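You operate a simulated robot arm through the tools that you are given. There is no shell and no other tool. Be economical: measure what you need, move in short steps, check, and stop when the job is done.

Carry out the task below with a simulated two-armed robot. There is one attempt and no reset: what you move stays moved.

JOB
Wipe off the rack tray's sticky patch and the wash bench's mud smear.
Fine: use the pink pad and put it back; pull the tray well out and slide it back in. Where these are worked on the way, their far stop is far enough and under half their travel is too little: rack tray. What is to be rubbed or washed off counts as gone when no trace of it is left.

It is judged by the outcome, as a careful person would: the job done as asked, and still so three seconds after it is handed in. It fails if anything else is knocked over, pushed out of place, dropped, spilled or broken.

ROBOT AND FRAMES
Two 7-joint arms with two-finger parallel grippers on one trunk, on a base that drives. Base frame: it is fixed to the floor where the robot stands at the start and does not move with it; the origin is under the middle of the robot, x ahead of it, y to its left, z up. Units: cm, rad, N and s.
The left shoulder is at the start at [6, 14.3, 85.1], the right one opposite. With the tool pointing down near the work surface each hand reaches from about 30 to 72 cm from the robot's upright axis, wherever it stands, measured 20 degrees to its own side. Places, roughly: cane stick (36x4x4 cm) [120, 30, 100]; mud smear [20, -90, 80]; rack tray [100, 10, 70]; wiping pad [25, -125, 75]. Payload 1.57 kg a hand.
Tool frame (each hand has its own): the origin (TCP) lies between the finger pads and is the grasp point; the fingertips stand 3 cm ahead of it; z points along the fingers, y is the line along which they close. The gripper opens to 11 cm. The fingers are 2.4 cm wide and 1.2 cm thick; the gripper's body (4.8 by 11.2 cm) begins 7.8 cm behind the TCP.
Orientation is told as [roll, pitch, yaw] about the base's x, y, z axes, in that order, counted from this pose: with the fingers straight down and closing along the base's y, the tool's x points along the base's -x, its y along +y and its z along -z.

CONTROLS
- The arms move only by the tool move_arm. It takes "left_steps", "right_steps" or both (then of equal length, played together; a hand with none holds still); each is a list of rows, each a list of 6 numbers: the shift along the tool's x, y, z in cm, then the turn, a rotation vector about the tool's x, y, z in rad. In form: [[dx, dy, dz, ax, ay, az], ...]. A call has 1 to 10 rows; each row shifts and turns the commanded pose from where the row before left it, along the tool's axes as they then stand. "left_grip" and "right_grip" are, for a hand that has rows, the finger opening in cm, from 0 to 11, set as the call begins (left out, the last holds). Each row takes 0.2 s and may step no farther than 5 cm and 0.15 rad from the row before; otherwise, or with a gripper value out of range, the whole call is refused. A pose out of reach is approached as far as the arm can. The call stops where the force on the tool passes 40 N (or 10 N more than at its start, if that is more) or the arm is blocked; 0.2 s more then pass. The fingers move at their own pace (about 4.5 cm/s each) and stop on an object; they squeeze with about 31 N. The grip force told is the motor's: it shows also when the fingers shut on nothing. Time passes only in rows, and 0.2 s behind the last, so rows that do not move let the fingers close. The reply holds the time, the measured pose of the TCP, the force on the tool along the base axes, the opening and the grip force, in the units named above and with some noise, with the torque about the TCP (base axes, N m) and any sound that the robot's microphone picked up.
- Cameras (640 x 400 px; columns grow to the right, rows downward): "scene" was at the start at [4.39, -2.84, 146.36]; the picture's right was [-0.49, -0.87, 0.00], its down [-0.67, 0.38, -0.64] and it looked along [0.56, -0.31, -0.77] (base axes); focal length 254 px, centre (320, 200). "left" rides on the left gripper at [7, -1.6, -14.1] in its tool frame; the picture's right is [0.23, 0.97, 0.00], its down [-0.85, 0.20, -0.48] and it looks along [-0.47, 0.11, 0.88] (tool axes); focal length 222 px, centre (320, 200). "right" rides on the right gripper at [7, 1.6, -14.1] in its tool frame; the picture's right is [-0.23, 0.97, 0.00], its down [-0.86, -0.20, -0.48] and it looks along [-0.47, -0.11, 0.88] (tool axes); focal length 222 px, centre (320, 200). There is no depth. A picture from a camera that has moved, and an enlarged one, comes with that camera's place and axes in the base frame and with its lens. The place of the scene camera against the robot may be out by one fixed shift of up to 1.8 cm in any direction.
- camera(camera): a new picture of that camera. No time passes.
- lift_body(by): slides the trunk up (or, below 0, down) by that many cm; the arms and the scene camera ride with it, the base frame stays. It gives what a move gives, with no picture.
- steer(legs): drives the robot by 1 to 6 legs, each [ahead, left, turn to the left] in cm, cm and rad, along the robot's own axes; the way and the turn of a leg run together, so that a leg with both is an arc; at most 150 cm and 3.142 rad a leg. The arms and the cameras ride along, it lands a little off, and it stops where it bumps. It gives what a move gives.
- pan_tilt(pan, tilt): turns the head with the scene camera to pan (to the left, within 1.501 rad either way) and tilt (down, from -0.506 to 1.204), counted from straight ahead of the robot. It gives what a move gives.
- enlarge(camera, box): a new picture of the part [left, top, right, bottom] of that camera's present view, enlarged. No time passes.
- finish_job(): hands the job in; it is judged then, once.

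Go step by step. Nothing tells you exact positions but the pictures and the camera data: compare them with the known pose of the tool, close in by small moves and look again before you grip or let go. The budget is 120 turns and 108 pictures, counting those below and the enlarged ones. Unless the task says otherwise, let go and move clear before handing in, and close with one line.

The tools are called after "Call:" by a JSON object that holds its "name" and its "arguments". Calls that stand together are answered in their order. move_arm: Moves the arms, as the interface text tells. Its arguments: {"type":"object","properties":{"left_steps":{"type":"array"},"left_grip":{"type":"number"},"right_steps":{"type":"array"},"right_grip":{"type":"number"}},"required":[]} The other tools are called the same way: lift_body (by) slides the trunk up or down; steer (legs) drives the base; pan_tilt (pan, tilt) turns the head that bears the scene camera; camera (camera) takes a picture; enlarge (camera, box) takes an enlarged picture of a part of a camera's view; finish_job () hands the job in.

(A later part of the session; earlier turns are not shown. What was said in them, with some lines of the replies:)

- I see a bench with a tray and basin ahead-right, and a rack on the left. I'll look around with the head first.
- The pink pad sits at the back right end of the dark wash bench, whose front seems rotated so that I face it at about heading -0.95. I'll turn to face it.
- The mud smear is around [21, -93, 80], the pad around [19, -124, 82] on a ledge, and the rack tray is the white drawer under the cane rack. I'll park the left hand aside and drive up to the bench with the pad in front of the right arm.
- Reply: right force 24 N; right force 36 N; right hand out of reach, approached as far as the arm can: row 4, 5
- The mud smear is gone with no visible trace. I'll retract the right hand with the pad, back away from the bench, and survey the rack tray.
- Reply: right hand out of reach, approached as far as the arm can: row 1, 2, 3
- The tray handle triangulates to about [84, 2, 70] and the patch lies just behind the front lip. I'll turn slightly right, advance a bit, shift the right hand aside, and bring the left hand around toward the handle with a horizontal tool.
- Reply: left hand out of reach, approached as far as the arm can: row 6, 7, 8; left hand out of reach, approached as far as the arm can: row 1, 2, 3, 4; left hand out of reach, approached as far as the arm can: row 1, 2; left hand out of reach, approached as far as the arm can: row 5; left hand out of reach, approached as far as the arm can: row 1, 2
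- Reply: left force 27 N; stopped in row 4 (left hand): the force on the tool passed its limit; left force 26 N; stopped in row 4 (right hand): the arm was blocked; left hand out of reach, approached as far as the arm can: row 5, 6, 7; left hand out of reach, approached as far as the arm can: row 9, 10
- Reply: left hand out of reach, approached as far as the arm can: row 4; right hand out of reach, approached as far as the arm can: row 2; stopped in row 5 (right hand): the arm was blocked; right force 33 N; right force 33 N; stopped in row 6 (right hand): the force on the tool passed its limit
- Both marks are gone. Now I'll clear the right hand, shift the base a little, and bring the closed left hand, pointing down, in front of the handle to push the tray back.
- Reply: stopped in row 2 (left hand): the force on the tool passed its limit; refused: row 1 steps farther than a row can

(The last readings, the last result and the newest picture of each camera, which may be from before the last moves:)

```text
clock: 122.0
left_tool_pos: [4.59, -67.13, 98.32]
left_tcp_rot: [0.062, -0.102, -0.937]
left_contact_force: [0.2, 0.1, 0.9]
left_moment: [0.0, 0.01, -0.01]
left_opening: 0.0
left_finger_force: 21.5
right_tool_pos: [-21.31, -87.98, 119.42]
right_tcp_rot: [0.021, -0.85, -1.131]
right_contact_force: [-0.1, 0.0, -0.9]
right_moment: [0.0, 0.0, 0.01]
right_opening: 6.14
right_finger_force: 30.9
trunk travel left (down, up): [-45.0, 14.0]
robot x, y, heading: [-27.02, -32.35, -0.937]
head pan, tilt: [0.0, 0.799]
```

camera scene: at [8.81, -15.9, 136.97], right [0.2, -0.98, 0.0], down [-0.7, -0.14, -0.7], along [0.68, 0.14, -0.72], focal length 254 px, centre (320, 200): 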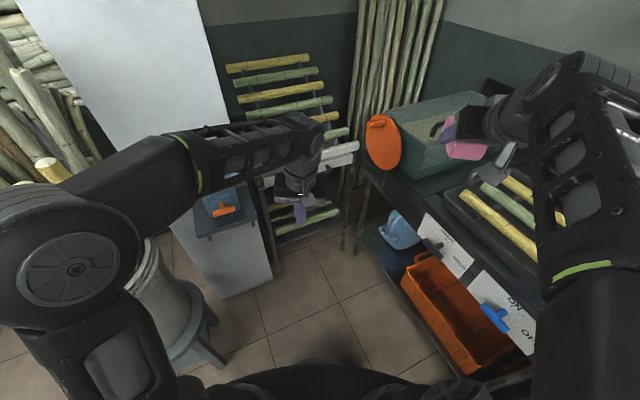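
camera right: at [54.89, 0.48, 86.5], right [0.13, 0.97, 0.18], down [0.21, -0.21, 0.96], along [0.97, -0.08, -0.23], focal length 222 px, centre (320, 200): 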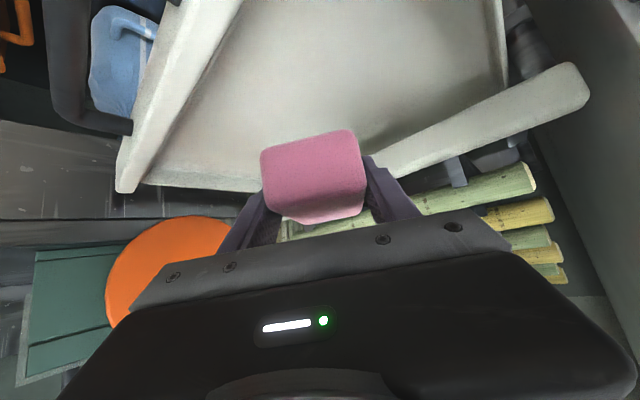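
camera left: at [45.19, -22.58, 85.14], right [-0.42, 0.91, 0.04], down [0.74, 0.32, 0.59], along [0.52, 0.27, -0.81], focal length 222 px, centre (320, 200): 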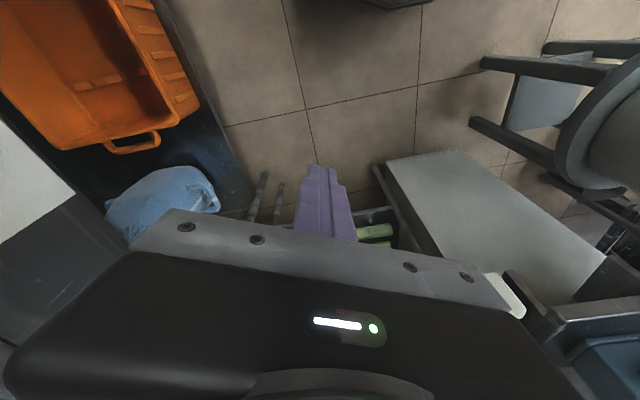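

Call:
{"name": "move_arm", "arguments": {"left_steps": [[3, 3, -1.5, 0, 0, 0], [3, 3, -1.5, 0, 0, 0], [3, 3, -1.5, 0, 0, 0], [0, 4, 0, 0, 0, 0]], "right_steps": [[0, 0, 0, -0.073, 0, -0.064], [0, 0, 0, -0.073, 0, -0.064], [2.5, 1.5, 2.2, 0, 0, 0], [2.5, 1.5, 2.2, 0, 0, 0]]}}

Call:
{"name": "steer", "arguments": {"legs": [[22.3, 0, 0.01]]}}

Call:
{"name": "pan_tilt", "arguments": {"pan": 0.0, "tilt": 1.2}}

Call:
{"name": "camera", "arguments": {"camera": "scene"}}

```text
clock: 123.0
left_tool_pos: [9.34, -51.78, 102.59]
left_tcp_rot: [0.063, -0.101, -0.939]
left_contact_force: [-0.7, 0.2, -0.6]
left_moment: [0.01, 0.02, -0.02]
left_opening: 0.0
left_finger_force: 21.2
right_tool_pos: [-18.88, -86.26, 112.82]
right_tcp_rot: [0.021, -0.854, -0.935]
right_contact_force: [-0.5, -0.4, -0.8]
right_moment: [0.0, 0.01, -0.02]
right_opening: 6.11
right_finger_force: 30.7
trunk travel left (down, up): [-45.0, 14.0]
robot x, y, heading: [-27.26, -32.39, -0.935]
head pan, tilt: [0.0, 0.799]
```

```text
clock: 124.7
left_tool_pos: [22.55, -69.38, 102.67]
left_tcp_rot: [0.064, -0.1, -0.929]
left_contact_force: [0.2, -0.1, 0.8]
left_moment: [0.0, 0.02, 0.01]
left_opening: 0.0
left_finger_force: 20.8
right_tool_pos: [-5.14, -103.89, 112.82]
right_tcp_rot: [0.021, -0.852, -0.927]
right_contact_force: [1.3, -0.2, -0.9]
right_moment: [0.0, 0.02, 0.02]
right_opening: 6.13
right_finger_force: 30.7
trunk travel left (down, up): [-45.0, 14.0]
robot x, y, heading: [-13.81, -50.08, -0.926]
head pan, tilt: [0.0, 0.799]
```

```text
clock: 125.5
left_tool_pos: [22.59, -69.28, 102.66]
left_tcp_rot: [0.062, -0.1, -0.93]
left_contact_force: [0.2, 0.6, -0.5]
left_moment: [-0.01, -0.02, -0.01]
left_opening: 0.01
left_finger_force: 21.5
right_tool_pos: [-5.07, -103.81, 112.98]
right_tcp_rot: [0.021, -0.854, -0.926]
right_contact_force: [0.7, 0.2, -0.4]
right_moment: [0.02, 0.0, -0.01]
right_opening: 6.1
right_finger_force: 31.2
trunk travel left (down, up): [-45.0, 14.0]
robot x, y, heading: [-13.59, -50.36, -0.929]
head pan, tilt: [0.0, 1.201]
```

```text
21 pictures are left
camera scene: at [-11.46, -51.25, 144.2], right [-0.8, -0.6, 0.0], down [-0.56, 0.75, -0.36], along [0.22, -0.29, -0.93], focal length 254 px, centre (320, 200)
```

scene: 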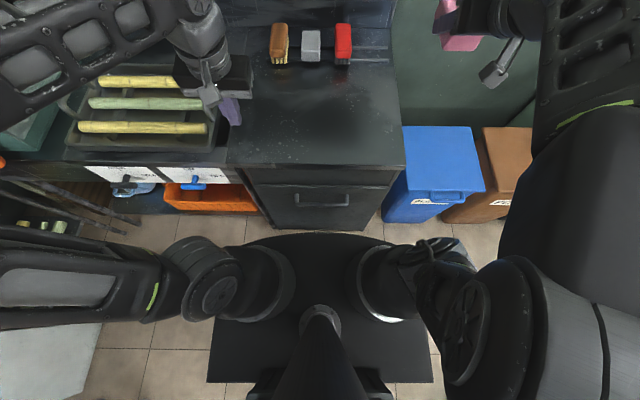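

Call:
{"name": "move_arm", "arguments": {"right_steps": [[-0.99, 0.85, 4.36, 0, 0, 0], [-0.99, 0.85, 4.36, 0, 0, 0], [-0.99, 0.85, 4.36, 0, 0, 0], [-0.99, 0.85, 4.36, 0, 0, 0], [-0.99, 0.85, 4.36, 0, 0, 0], [-0.99, 0.85, 4.36, 0, 0, 0], [-0.99, 0.85, 4.36, 0, 0, 0], [-0.99, 0.85, 4.36, 0, 0, 0]]}}

Call:
{"name": "camera", "arguments": {"camera": "right"}}

Call:
{"name": "enlarge", "arguments": {"camera": "scene", "box": [220, 0, 420, 125]}}

```text
clock: 127.3
left_tool_pos: [22.71, -69.49, 102.66]
left_tcp_rot: [0.062, -0.099, -0.928]
left_contact_force: [-0.2, 0.1, 0.0]
left_moment: [0.0, 0.04, 0.0]
left_opening: 0.0
left_finger_force: 21.1
right_tool_pos: [19.6, -124.55, 95.87]
right_tcp_rot: [0.021, -0.854, -0.929]
right_contact_force: [-0.1, -0.6, -0.9]
right_moment: [0.03, 0.0, -0.02]
right_opening: 6.1
right_finger_force: 30.8
trunk travel left (down, up): [-45.0, 14.0]
robot x, y, heading: [-13.31, -50.29, -0.926]
head pan, tilt: [0.0, 1.201]
```

```text
20 pictures are left
camera right: at [11.5, -111.62, 100.07], right [0.86, 0.48, 0.18], down [-0.04, -0.29, 0.96], along [0.51, -0.83, -0.23], focal length 222 px, centre (320, 200)
```

right: 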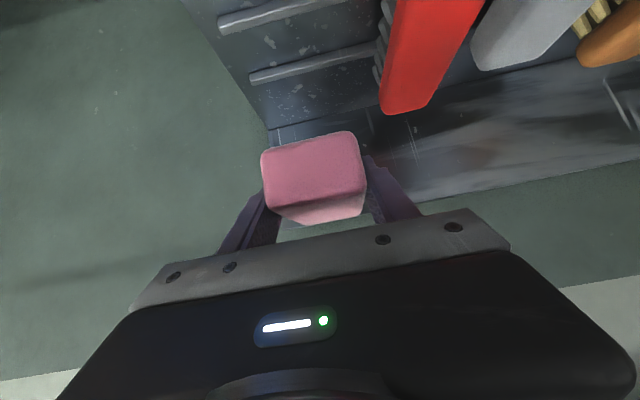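

```text
3.20 times, centred on (320, 62) of scene
camera zoom: at [-11.4, -51.34, 144.2], right [-0.8, -0.6, 0.0], down [-0.56, 0.75, -0.36], along [0.22, -0.29, -0.93], focal length 813 px, centre (320, 640)
```

zoom: 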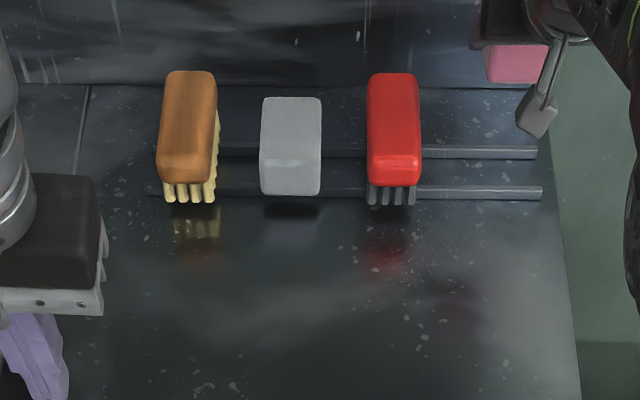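

Call:
{"name": "move_arm", "arguments": {"right_steps": [[1.97, -0.11, 1.73, 0, 0.008, 0], [1.97, -0.11, 1.73, 0, 0.007, 0], [1.97, -0.11, 1.73, 0, 0, 0], [1.97, -0.11, 1.73, 0, 0, 0]]}}

Call:
{"name": "move_arm", "arguments": {"right_steps": [[0.22, 0, 0.2, 0, 0, 0]]}}

Call:
{"name": "move_arm", "arguments": {"right_steps": [[0.22, 0, 0.2, 0, 0, 0]]}}

Call:
{"name": "move_arm", "arguments": {"right_steps": [[0.15, 0, 0.13, 0, 0, 0]]}}

Call:
{"name": "camera", "arguments": {"camera": "right"}}

```text
clock: 128.3
left_tool_pos: [22.51, -69.28, 102.56]
left_tcp_rot: [0.063, -0.099, -0.926]
left_contact_force: [-0.2, -0.4, -0.3]
left_moment: [-0.02, 0.0, -0.01]
left_opening: 0.0
left_finger_force: 21.0
right_tool_pos: [19.37, -124.48, 85.51]
right_tcp_rot: [0.019, -0.837, -0.928]
right_contact_force: [-0.1, 0.1, 0.1]
right_moment: [0.03, 0.03, 0.01]
right_opening: 6.13
right_finger_force: 31.2
trunk travel left (down, up): [-45.0, 14.0]
robot x, y, heading: [-13.67, -50.07, -0.929]
head pan, tilt: [0.0, 1.201]
```

```text
clock: 128.7
left_tool_pos: [22.6, -69.38, 102.67]
left_tcp_rot: [0.062, -0.102, -0.927]
left_contact_force: [-0.8, -0.4, 0.0]
left_moment: [-0.01, 0.03, 0.01]
left_opening: 0.01
left_finger_force: 21.1
right_tool_pos: [19.3, -124.5, 85.17]
right_tcp_rot: [0.02, -0.839, -0.929]
right_contact_force: [-0.4, -0.2, -1.0]
right_moment: [0.02, 0.0, 0.04]
right_opening: 6.1
right_finger_force: 31.3
trunk travel left (down, up): [-45.0, 14.0]
robot x, y, heading: [-13.8, -50.14, -0.925]
head pan, tilt: [0.0, 1.201]
```

```text
clock: 129.1
left_tool_pos: [22.6, -69.24, 102.64]
left_tcp_rot: [0.063, -0.101, -0.929]
left_contact_force: [-0.1, -0.1, 0.1]
left_moment: [0.0, 0.03, 0.02]
left_opening: 0.0
left_finger_force: 21.6
right_tool_pos: [19.31, -124.53, 84.85]
right_tcp_rot: [0.019, -0.838, -0.929]
right_contact_force: [0.7, -0.6, -0.6]
right_moment: [0.0, -0.03, 0.0]
right_opening: 6.12
right_finger_force: 30.9
trunk travel left (down, up): [-45.0, 14.0]
robot x, y, heading: [-13.59, -49.92, -0.926]
head pan, tilt: [0.0, 1.201]
```

```text
clock: 129.5
left_tool_pos: [22.47, -69.31, 102.76]
left_tcp_rot: [0.062, -0.102, -0.929]
left_contact_force: [-1.2, 0.6, -0.3]
left_moment: [-0.03, 0.0, -0.03]
left_opening: 0.0
left_finger_force: 21.4
right_tool_pos: [19.4, -124.54, 84.58]
right_tcp_rot: [0.018, -0.837, -0.926]
right_contact_force: [-0.3, -0.1, -0.1]
right_moment: [0.05, 0.0, 0.01]
right_opening: 6.11
right_finger_force: 31.1
trunk travel left (down, up): [-45.0, 14.0]
robot x, y, heading: [-13.39, -49.96, -0.929]
head pan, tilt: [0.0, 1.201]
```

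```text
18 pictures are left
camera right: at [11.28, -111.7, 89.03], right [0.86, 0.47, 0.18], down [-0.04, -0.3, 0.95], along [0.51, -0.83, -0.24], focal length 222 px, centre (320, 200)
```

right: 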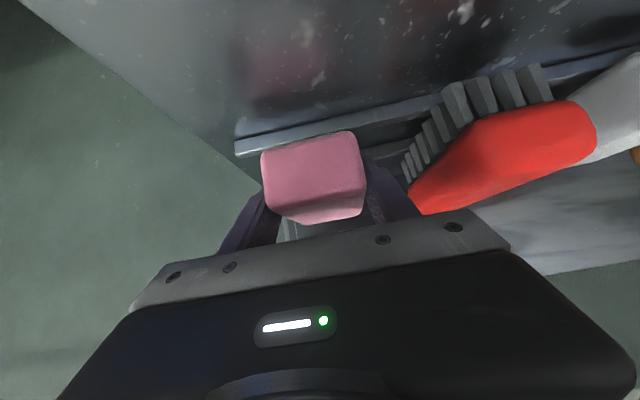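

Call:
{"name": "move_arm", "arguments": {"right_steps": [[0.15, 0, 0.13, 0, 0, 0]]}}

Call:
{"name": "move_arm", "arguments": {"right_steps": [[0.15, 0, 0.13, 0, 0, 0]]}}

Call:
{"name": "move_arm", "arguments": {"right_steps": [[0.15, 0, 0.13, 0, 0, 0]]}}

```text
clock: 129.9
left_tool_pos: [22.5, -69.36, 102.62]
left_tcp_rot: [0.063, -0.101, -0.928]
left_contact_force: [-0.3, -0.4, -0.2]
left_moment: [0.03, -0.04, 0.01]
left_opening: 0.0
left_finger_force: 20.7
right_tool_pos: [19.44, -124.61, 84.3]
right_tcp_rot: [0.021, -0.837, -0.928]
right_contact_force: [-0.2, 0.2, 0.4]
right_moment: [0.02, -0.01, -0.01]
right_opening: 6.12
right_finger_force: 31.0
trunk travel left (down, up): [-45.0, 14.0]
robot x, y, heading: [-13.47, -50.06, -0.926]
head pan, tilt: [0.0, 1.201]
```

```text
clock: 130.3
left_tool_pos: [22.59, -69.32, 102.56]
left_tcp_rot: [0.065, -0.099, -0.929]
left_contact_force: [-0.3, 0.4, -0.6]
left_moment: [0.01, 0.0, -0.01]
left_opening: 0.0
left_finger_force: 21.5
right_tool_pos: [19.43, -124.5, 84.34]
right_tcp_rot: [0.02, -0.837, -0.926]
right_contact_force: [-0.8, 0.1, 0.1]
right_moment: [0.0, 0.0, 0.0]
right_opening: 6.12
right_finger_force: 31.3
trunk travel left (down, up): [-45.0, 14.0]
robot x, y, heading: [-13.83, -50.15, -0.935]
head pan, tilt: [0.0, 1.201]
```

```text
clock: 130.7
left_tool_pos: [22.63, -69.31, 102.59]
left_tcp_rot: [0.059, -0.101, -0.928]
left_contact_force: [-0.2, 0.3, 0.3]
left_moment: [0.01, -0.01, -0.02]
left_opening: 0.02
left_finger_force: 21.4
right_tool_pos: [19.47, -124.53, 84.12]
right_tcp_rot: [0.019, -0.84, -0.926]
right_contact_force: [-0.4, 1.5, 1.7]
right_moment: [-0.12, 0.02, -0.03]
right_opening: 6.13
right_finger_force: 31.3
trunk travel left (down, up): [-45.0, 14.0]
robot x, y, heading: [-13.74, -50.26, -0.925]
head pan, tilt: [0.0, 1.201]
```

Call:
{"name": "move_arm", "arguments": {"right_steps": [[0.08, 0, 0.07, 0, 0, 0]]}}

Call:
{"name": "move_arm", "arguments": {"right_steps": [[0, 0, 0, 0, 0, 0], [0, 0, 0, 0, 0, 0], [0, 0, 0, 0, 0, 0], [0, 0, 0, 0, 0, 0]], "right_grip": 9.5}}

Call:
{"name": "camera", "arguments": {"camera": "right"}}

```text
clock: 131.1
left_tool_pos: [22.53, -69.27, 102.7]
left_tcp_rot: [0.062, -0.102, -0.928]
left_contact_force: [0.3, 0.2, 0.8]
left_moment: [0.01, 0.0, 0.01]
left_opening: 0.0
left_finger_force: 21.8
right_tool_pos: [19.33, -124.41, 84.13]
right_tcp_rot: [0.018, -0.842, -0.927]
right_contact_force: [0.3, -0.1, 5.7]
right_moment: [-0.41, -0.02, -0.02]
right_opening: 6.14
right_finger_force: 31.0
trunk travel left (down, up): [-45.0, 14.0]
robot x, y, heading: [-13.64, -49.69, -0.927]
head pan, tilt: [0.0, 1.201]
```

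```text
clock: 132.1
left_tool_pos: [22.65, -69.44, 102.72]
left_tcp_rot: [0.064, -0.101, -0.929]
left_contact_force: [-0.5, 0.2, 0.1]
left_moment: [0.02, -0.01, 0.01]
left_opening: 0.0
left_finger_force: 20.8
right_tool_pos: [19.49, -124.58, 84.12]
right_tcp_rot: [0.02, -0.84, -0.927]
right_contact_force: [-0.9, -0.2, -0.1]
right_moment: [-0.01, -0.01, -0.04]
right_opening: 9.51
right_finger_force: 0.0
trunk travel left (down, up): [-45.0, 14.0]
robot x, y, heading: [-14.23, -49.84, -0.927]
head pan, tilt: [0.0, 1.201]
```

```text
17 pictures are left
camera right: at [11.31, -111.67, 88.32], right [0.86, 0.48, 0.18], down [-0.04, -0.3, 0.95], along [0.51, -0.83, -0.24], focal length 222 px, centre (320, 200)
```

right: 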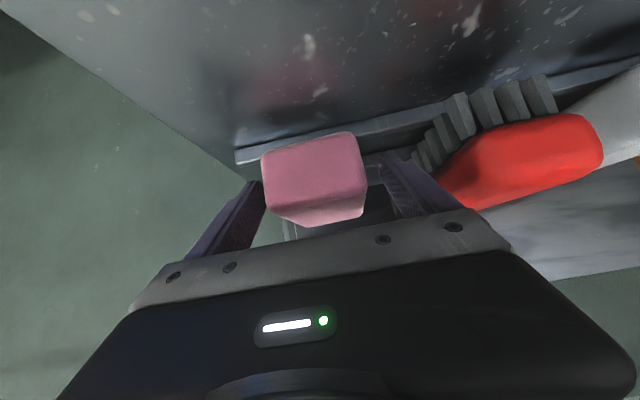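

Call:
{"name": "move_arm", "arguments": {"right_steps": [[0, 0, -2, 0, 0, 0], [0, 0, -3, 0, 0, 0], [0, 0, -4, 0, 0, 0], [0, 0, -4, 0, 0, 0], [0, 0, -4, 0, 0, 0], [0, -3, -3, 0, 0, 0], [0, -4, -2, 0, 0, 0]]}}

Call:
{"name": "enlarge", "arguments": {"camera": "scene", "box": [220, 0, 420, 125]}}

Call:
{"name": "camera", "arguments": {"camera": "right"}}

```text
clock: 133.7
left_tool_pos: [22.53, -69.48, 102.63]
left_tcp_rot: [0.062, -0.101, -0.929]
left_contact_force: [0.6, -0.4, 0.3]
left_moment: [0.03, 0.0, -0.02]
left_opening: 0.0
left_finger_force: 21.4
right_tool_pos: [3.47, -115.95, 98.42]
right_tcp_rot: [0.021, -0.837, -0.928]
right_contact_force: [-0.4, 0.8, 0.0]
right_moment: [0.0, 0.0, 0.01]
right_opening: 9.48
right_finger_force: 0.1
trunk travel left (down, up): [-45.0, 14.0]
robot x, y, heading: [-13.89, -50.31, -0.928]
head pan, tilt: [0.0, 1.201]
```

```text
3.20 times, centred on (320, 62) of scene
camera zoom: at [-11.55, -51.27, 144.2], right [-0.8, -0.6, 0.0], down [-0.56, 0.75, -0.36], along [0.22, -0.29, -0.93], focal length 813 px, centre (320, 640)
```

zoom: 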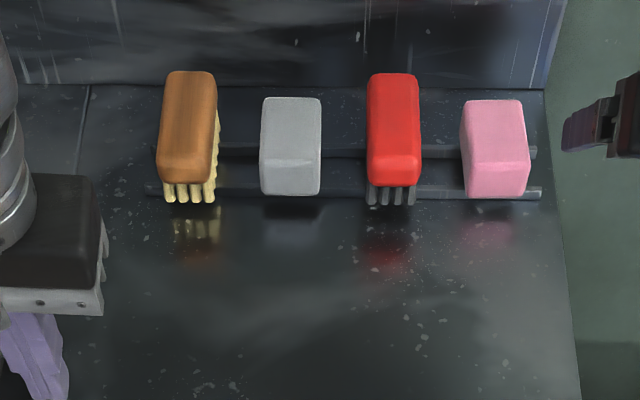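

```text
15 pictures are left
camera right: at [-4.57, -103.19, 102.91], right [0.86, 0.48, 0.18], down [-0.04, -0.3, 0.95], along [0.51, -0.83, -0.24], focal length 222 px, centre (320, 200)
```

right: 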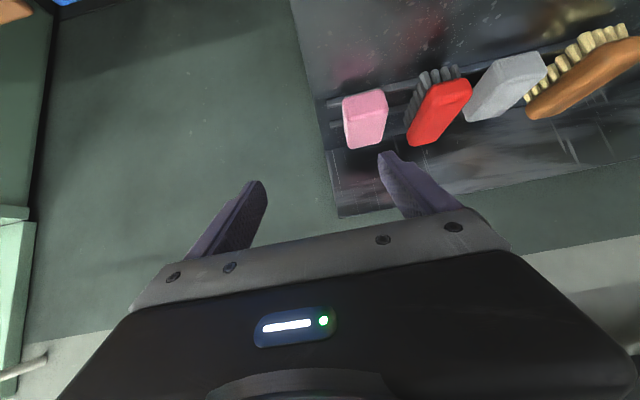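

The pad is back on its ledge beside the red brush and the bench is clean. I'll back off and check the tray once more.

Call:
{"name": "steer", "arguments": {"legs": [[-20, 0, 0], [0, 0, 0.9]]}}

Call:
{"name": "pan_tilt", "arguments": {"pan": 0.3, "tilt": 0.6}}

Call:
{"name": "camera", "arguments": {"camera": "scene"}}

```text
clock: 137.7
left_tool_pos: [11.82, -17.47, 102.68]
left_tcp_rot: [0.062, -0.104, -0.023]
left_contact_force: [-0.3, -0.4, 0.3]
left_moment: [-0.02, 0.03, -0.02]
left_opening: 0.0
left_finger_force: 20.4
right_tool_pos: [36.67, -61.11, 98.42]
right_tcp_rot: [0.021, -0.836, -0.021]
right_contact_force: [1.1, -0.7, -0.6]
right_moment: [0.01, 0.0, 0.01]
right_opening: 9.52
right_finger_force: 0.0
trunk travel left (down, up): [-45.0, 14.0]
robot x, y, heading: [-25.68, -34.08, -0.022]
head pan, tilt: [0.0, 1.201]
```

```text
clock: 138.7
left_tool_pos: [11.75, -17.35, 102.71]
left_tcp_rot: [0.063, -0.101, -0.024]
left_contact_force: [0.3, -0.1, -0.6]
left_moment: [0.03, 0.0, 0.0]
left_opening: 0.0
left_finger_force: 20.9
right_tool_pos: [36.81, -61.12, 98.62]
right_tcp_rot: [0.022, -0.837, -0.019]
right_contact_force: [-0.3, -0.1, 0.2]
right_moment: [0.02, -0.01, -0.02]
right_opening: 9.47
right_finger_force: 0.0
trunk travel left (down, up): [-45.0, 14.0]
robot x, y, heading: [-26.01, -33.87, -0.022]
head pan, tilt: [0.3, 0.6]
```

```text
14 pictures are left
camera scene: at [-19.58, -30.6, 148.65], right [0.27, -0.96, 0.0], down [-0.54, -0.16, -0.82], along [0.79, 0.23, -0.57], focal length 254 px, centre (320, 200)
```

scene: 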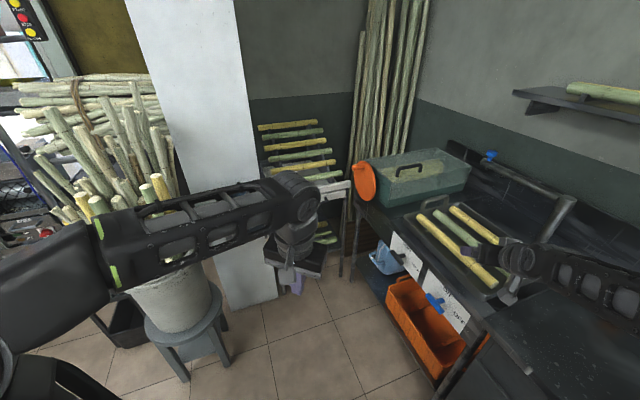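

Call:
{"name": "steer", "arguments": {"legs": [[0, 0, -0.65]]}}

Call:
{"name": "pan_tilt", "arguments": {"pan": 0.95, "tilt": 0.6}}

Call:
{"name": "camera", "arguments": {"camera": "scene"}}

```text
clock: 140.8
left_tool_pos: [14.21, -43.38, 102.76]
left_tcp_rot: [0.063, -0.101, -0.67]
left_contact_force: [0.4, 0.1, 0.6]
left_moment: [-0.01, 0.01, 0.0]
left_opening: 0.0
left_finger_force: 20.9
right_tool_pos: [7.83, -93.25, 98.51]
right_tcp_rot: [0.021, -0.837, -0.668]
right_contact_force: [-0.4, -0.6, 0.1]
right_moment: [-0.01, 0.01, 0.0]
right_opening: 9.49
right_finger_force: 0.0
trunk travel left (down, up): [-45.0, 14.0]
robot x, y, heading: [-26.34, -34.11, -0.667]
head pan, tilt: [0.3, 0.6]
```

```text
clock: 141.8
left_tool_pos: [14.16, -43.31, 102.65]
left_tcp_rot: [0.061, -0.1, -0.67]
left_contact_force: [1.0, 0.4, -0.4]
left_moment: [0.01, -0.03, 0.03]
left_opening: 0.02
left_finger_force: 21.3
right_tool_pos: [7.92, -93.39, 98.54]
right_tcp_rot: [0.021, -0.837, -0.666]
right_contact_force: [-0.4, -0.4, -0.1]
right_moment: [0.01, -0.01, 0.02]
right_opening: 9.5
right_finger_force: 0.0
trunk travel left (down, up): [-45.0, 14.0]
robot x, y, heading: [-26.0, -33.83, -0.669]
head pan, tilt: [0.949, 0.6]
```

```text
13 pictures are left
camera scene: at [-18.94, -28.79, 148.66], right [0.28, -0.96, 0.0], down [-0.54, -0.16, -0.83], along [0.79, 0.23, -0.56], focal length 254 px, centre (320, 200)
```

scene: 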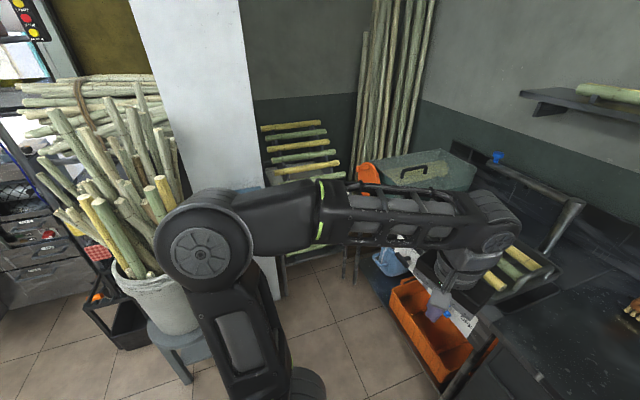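

Call:
{"name": "steer", "arguments": {"legs": [[0, 0, 1.1]]}}

Call:
{"name": "pan_tilt", "arguments": {"pan": -0.1, "tilt": 0.6}}

Call:
{"name": "camera", "arguments": {"camera": "scene"}}

Call:
{"name": "enlarge", "arguments": {"camera": "scene", "box": [240, 110, 400, 210]}}

```text
clock: 145.0
left_tool_pos: [0.49, -2.61, 102.82]
left_tcp_rot: [0.061, -0.101, 0.435]
left_contact_force: [-0.2, -0.1, 0.2]
left_moment: [-0.02, 0.01, -0.02]
left_opening: 0.0
left_finger_force: 22.1
right_tool_pos: [42.23, -30.62, 98.58]
right_tcp_rot: [0.018, -0.84, 0.439]
right_contact_force: [0.0, -0.7, 0.6]
right_moment: [0.02, 0.0, 0.02]
right_opening: 9.5
right_finger_force: 0.0
trunk travel left (down, up): [-45.0, 14.0]
robot x, y, heading: [-25.66, -33.96, 0.436]
head pan, tilt: [0.949, 0.6]
```

```text
clock: 146.3
left_tool_pos: [0.38, -2.53, 102.61]
left_tcp_rot: [0.062, -0.101, 0.437]
left_contact_force: [1.4, -0.4, -0.1]
left_moment: [0.01, -0.01, 0.01]
left_opening: 0.0
left_finger_force: 21.2
right_tool_pos: [42.28, -30.71, 98.42]
right_tcp_rot: [0.022, -0.838, 0.439]
right_contact_force: [-0.6, -0.6, 0.4]
right_moment: [-0.02, 0.0, -0.01]
right_opening: 9.5
right_finger_force: 0.0
trunk travel left (down, up): [-45.0, 14.0]
robot x, y, heading: [-25.93, -34.03, 0.442]
head pan, tilt: [-0.099, 0.6]
```

```text
12 pictures are left
camera scene: at [-19.46, -31.42, 148.66], right [0.33, -0.94, 0.0], down [-0.53, -0.19, -0.83], along [0.78, 0.27, -0.56], focal length 254 px, centre (320, 200)
```

scene: 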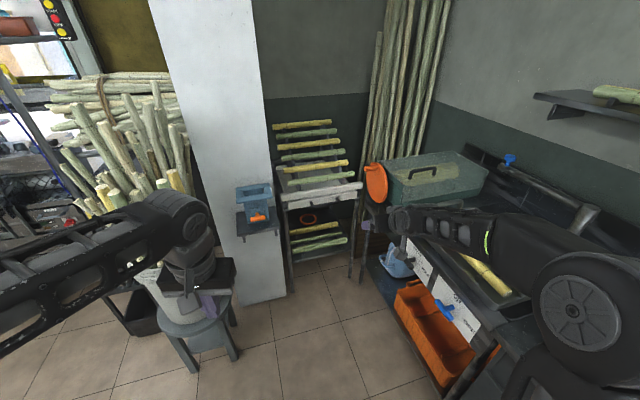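

```text
4.00 times, centred on (320, 160) of scene
camera zoom: at [-19.46, -31.42, 148.66], right [0.33, -0.94, 0.0], down [-0.53, -0.19, -0.83], along [0.78, 0.27, -0.56], focal length 1017 px, centre (320, 360)
```

zoom: 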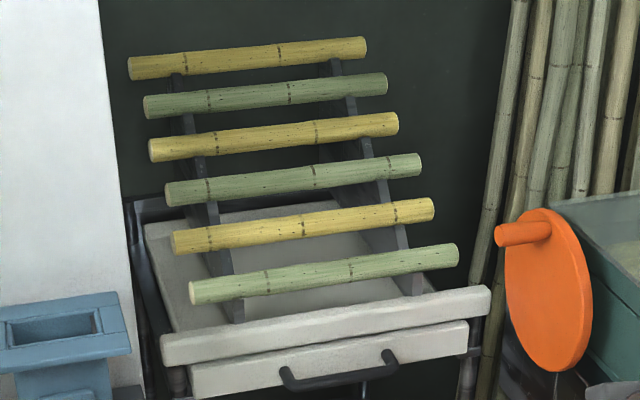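

The tray is fully closed and clean, the bench is clean, the pad is back in place, and both hands are clear, so I'm handing in.

Call:
{"name": "finish_job", "arguments": {}}

```text
The job is handed in.
```

The rack tray's sticky patch and the wash bench's mud smear are both wiped off with no visible trace, the tray is pushed back in, and the pink pad is back on its ledge.
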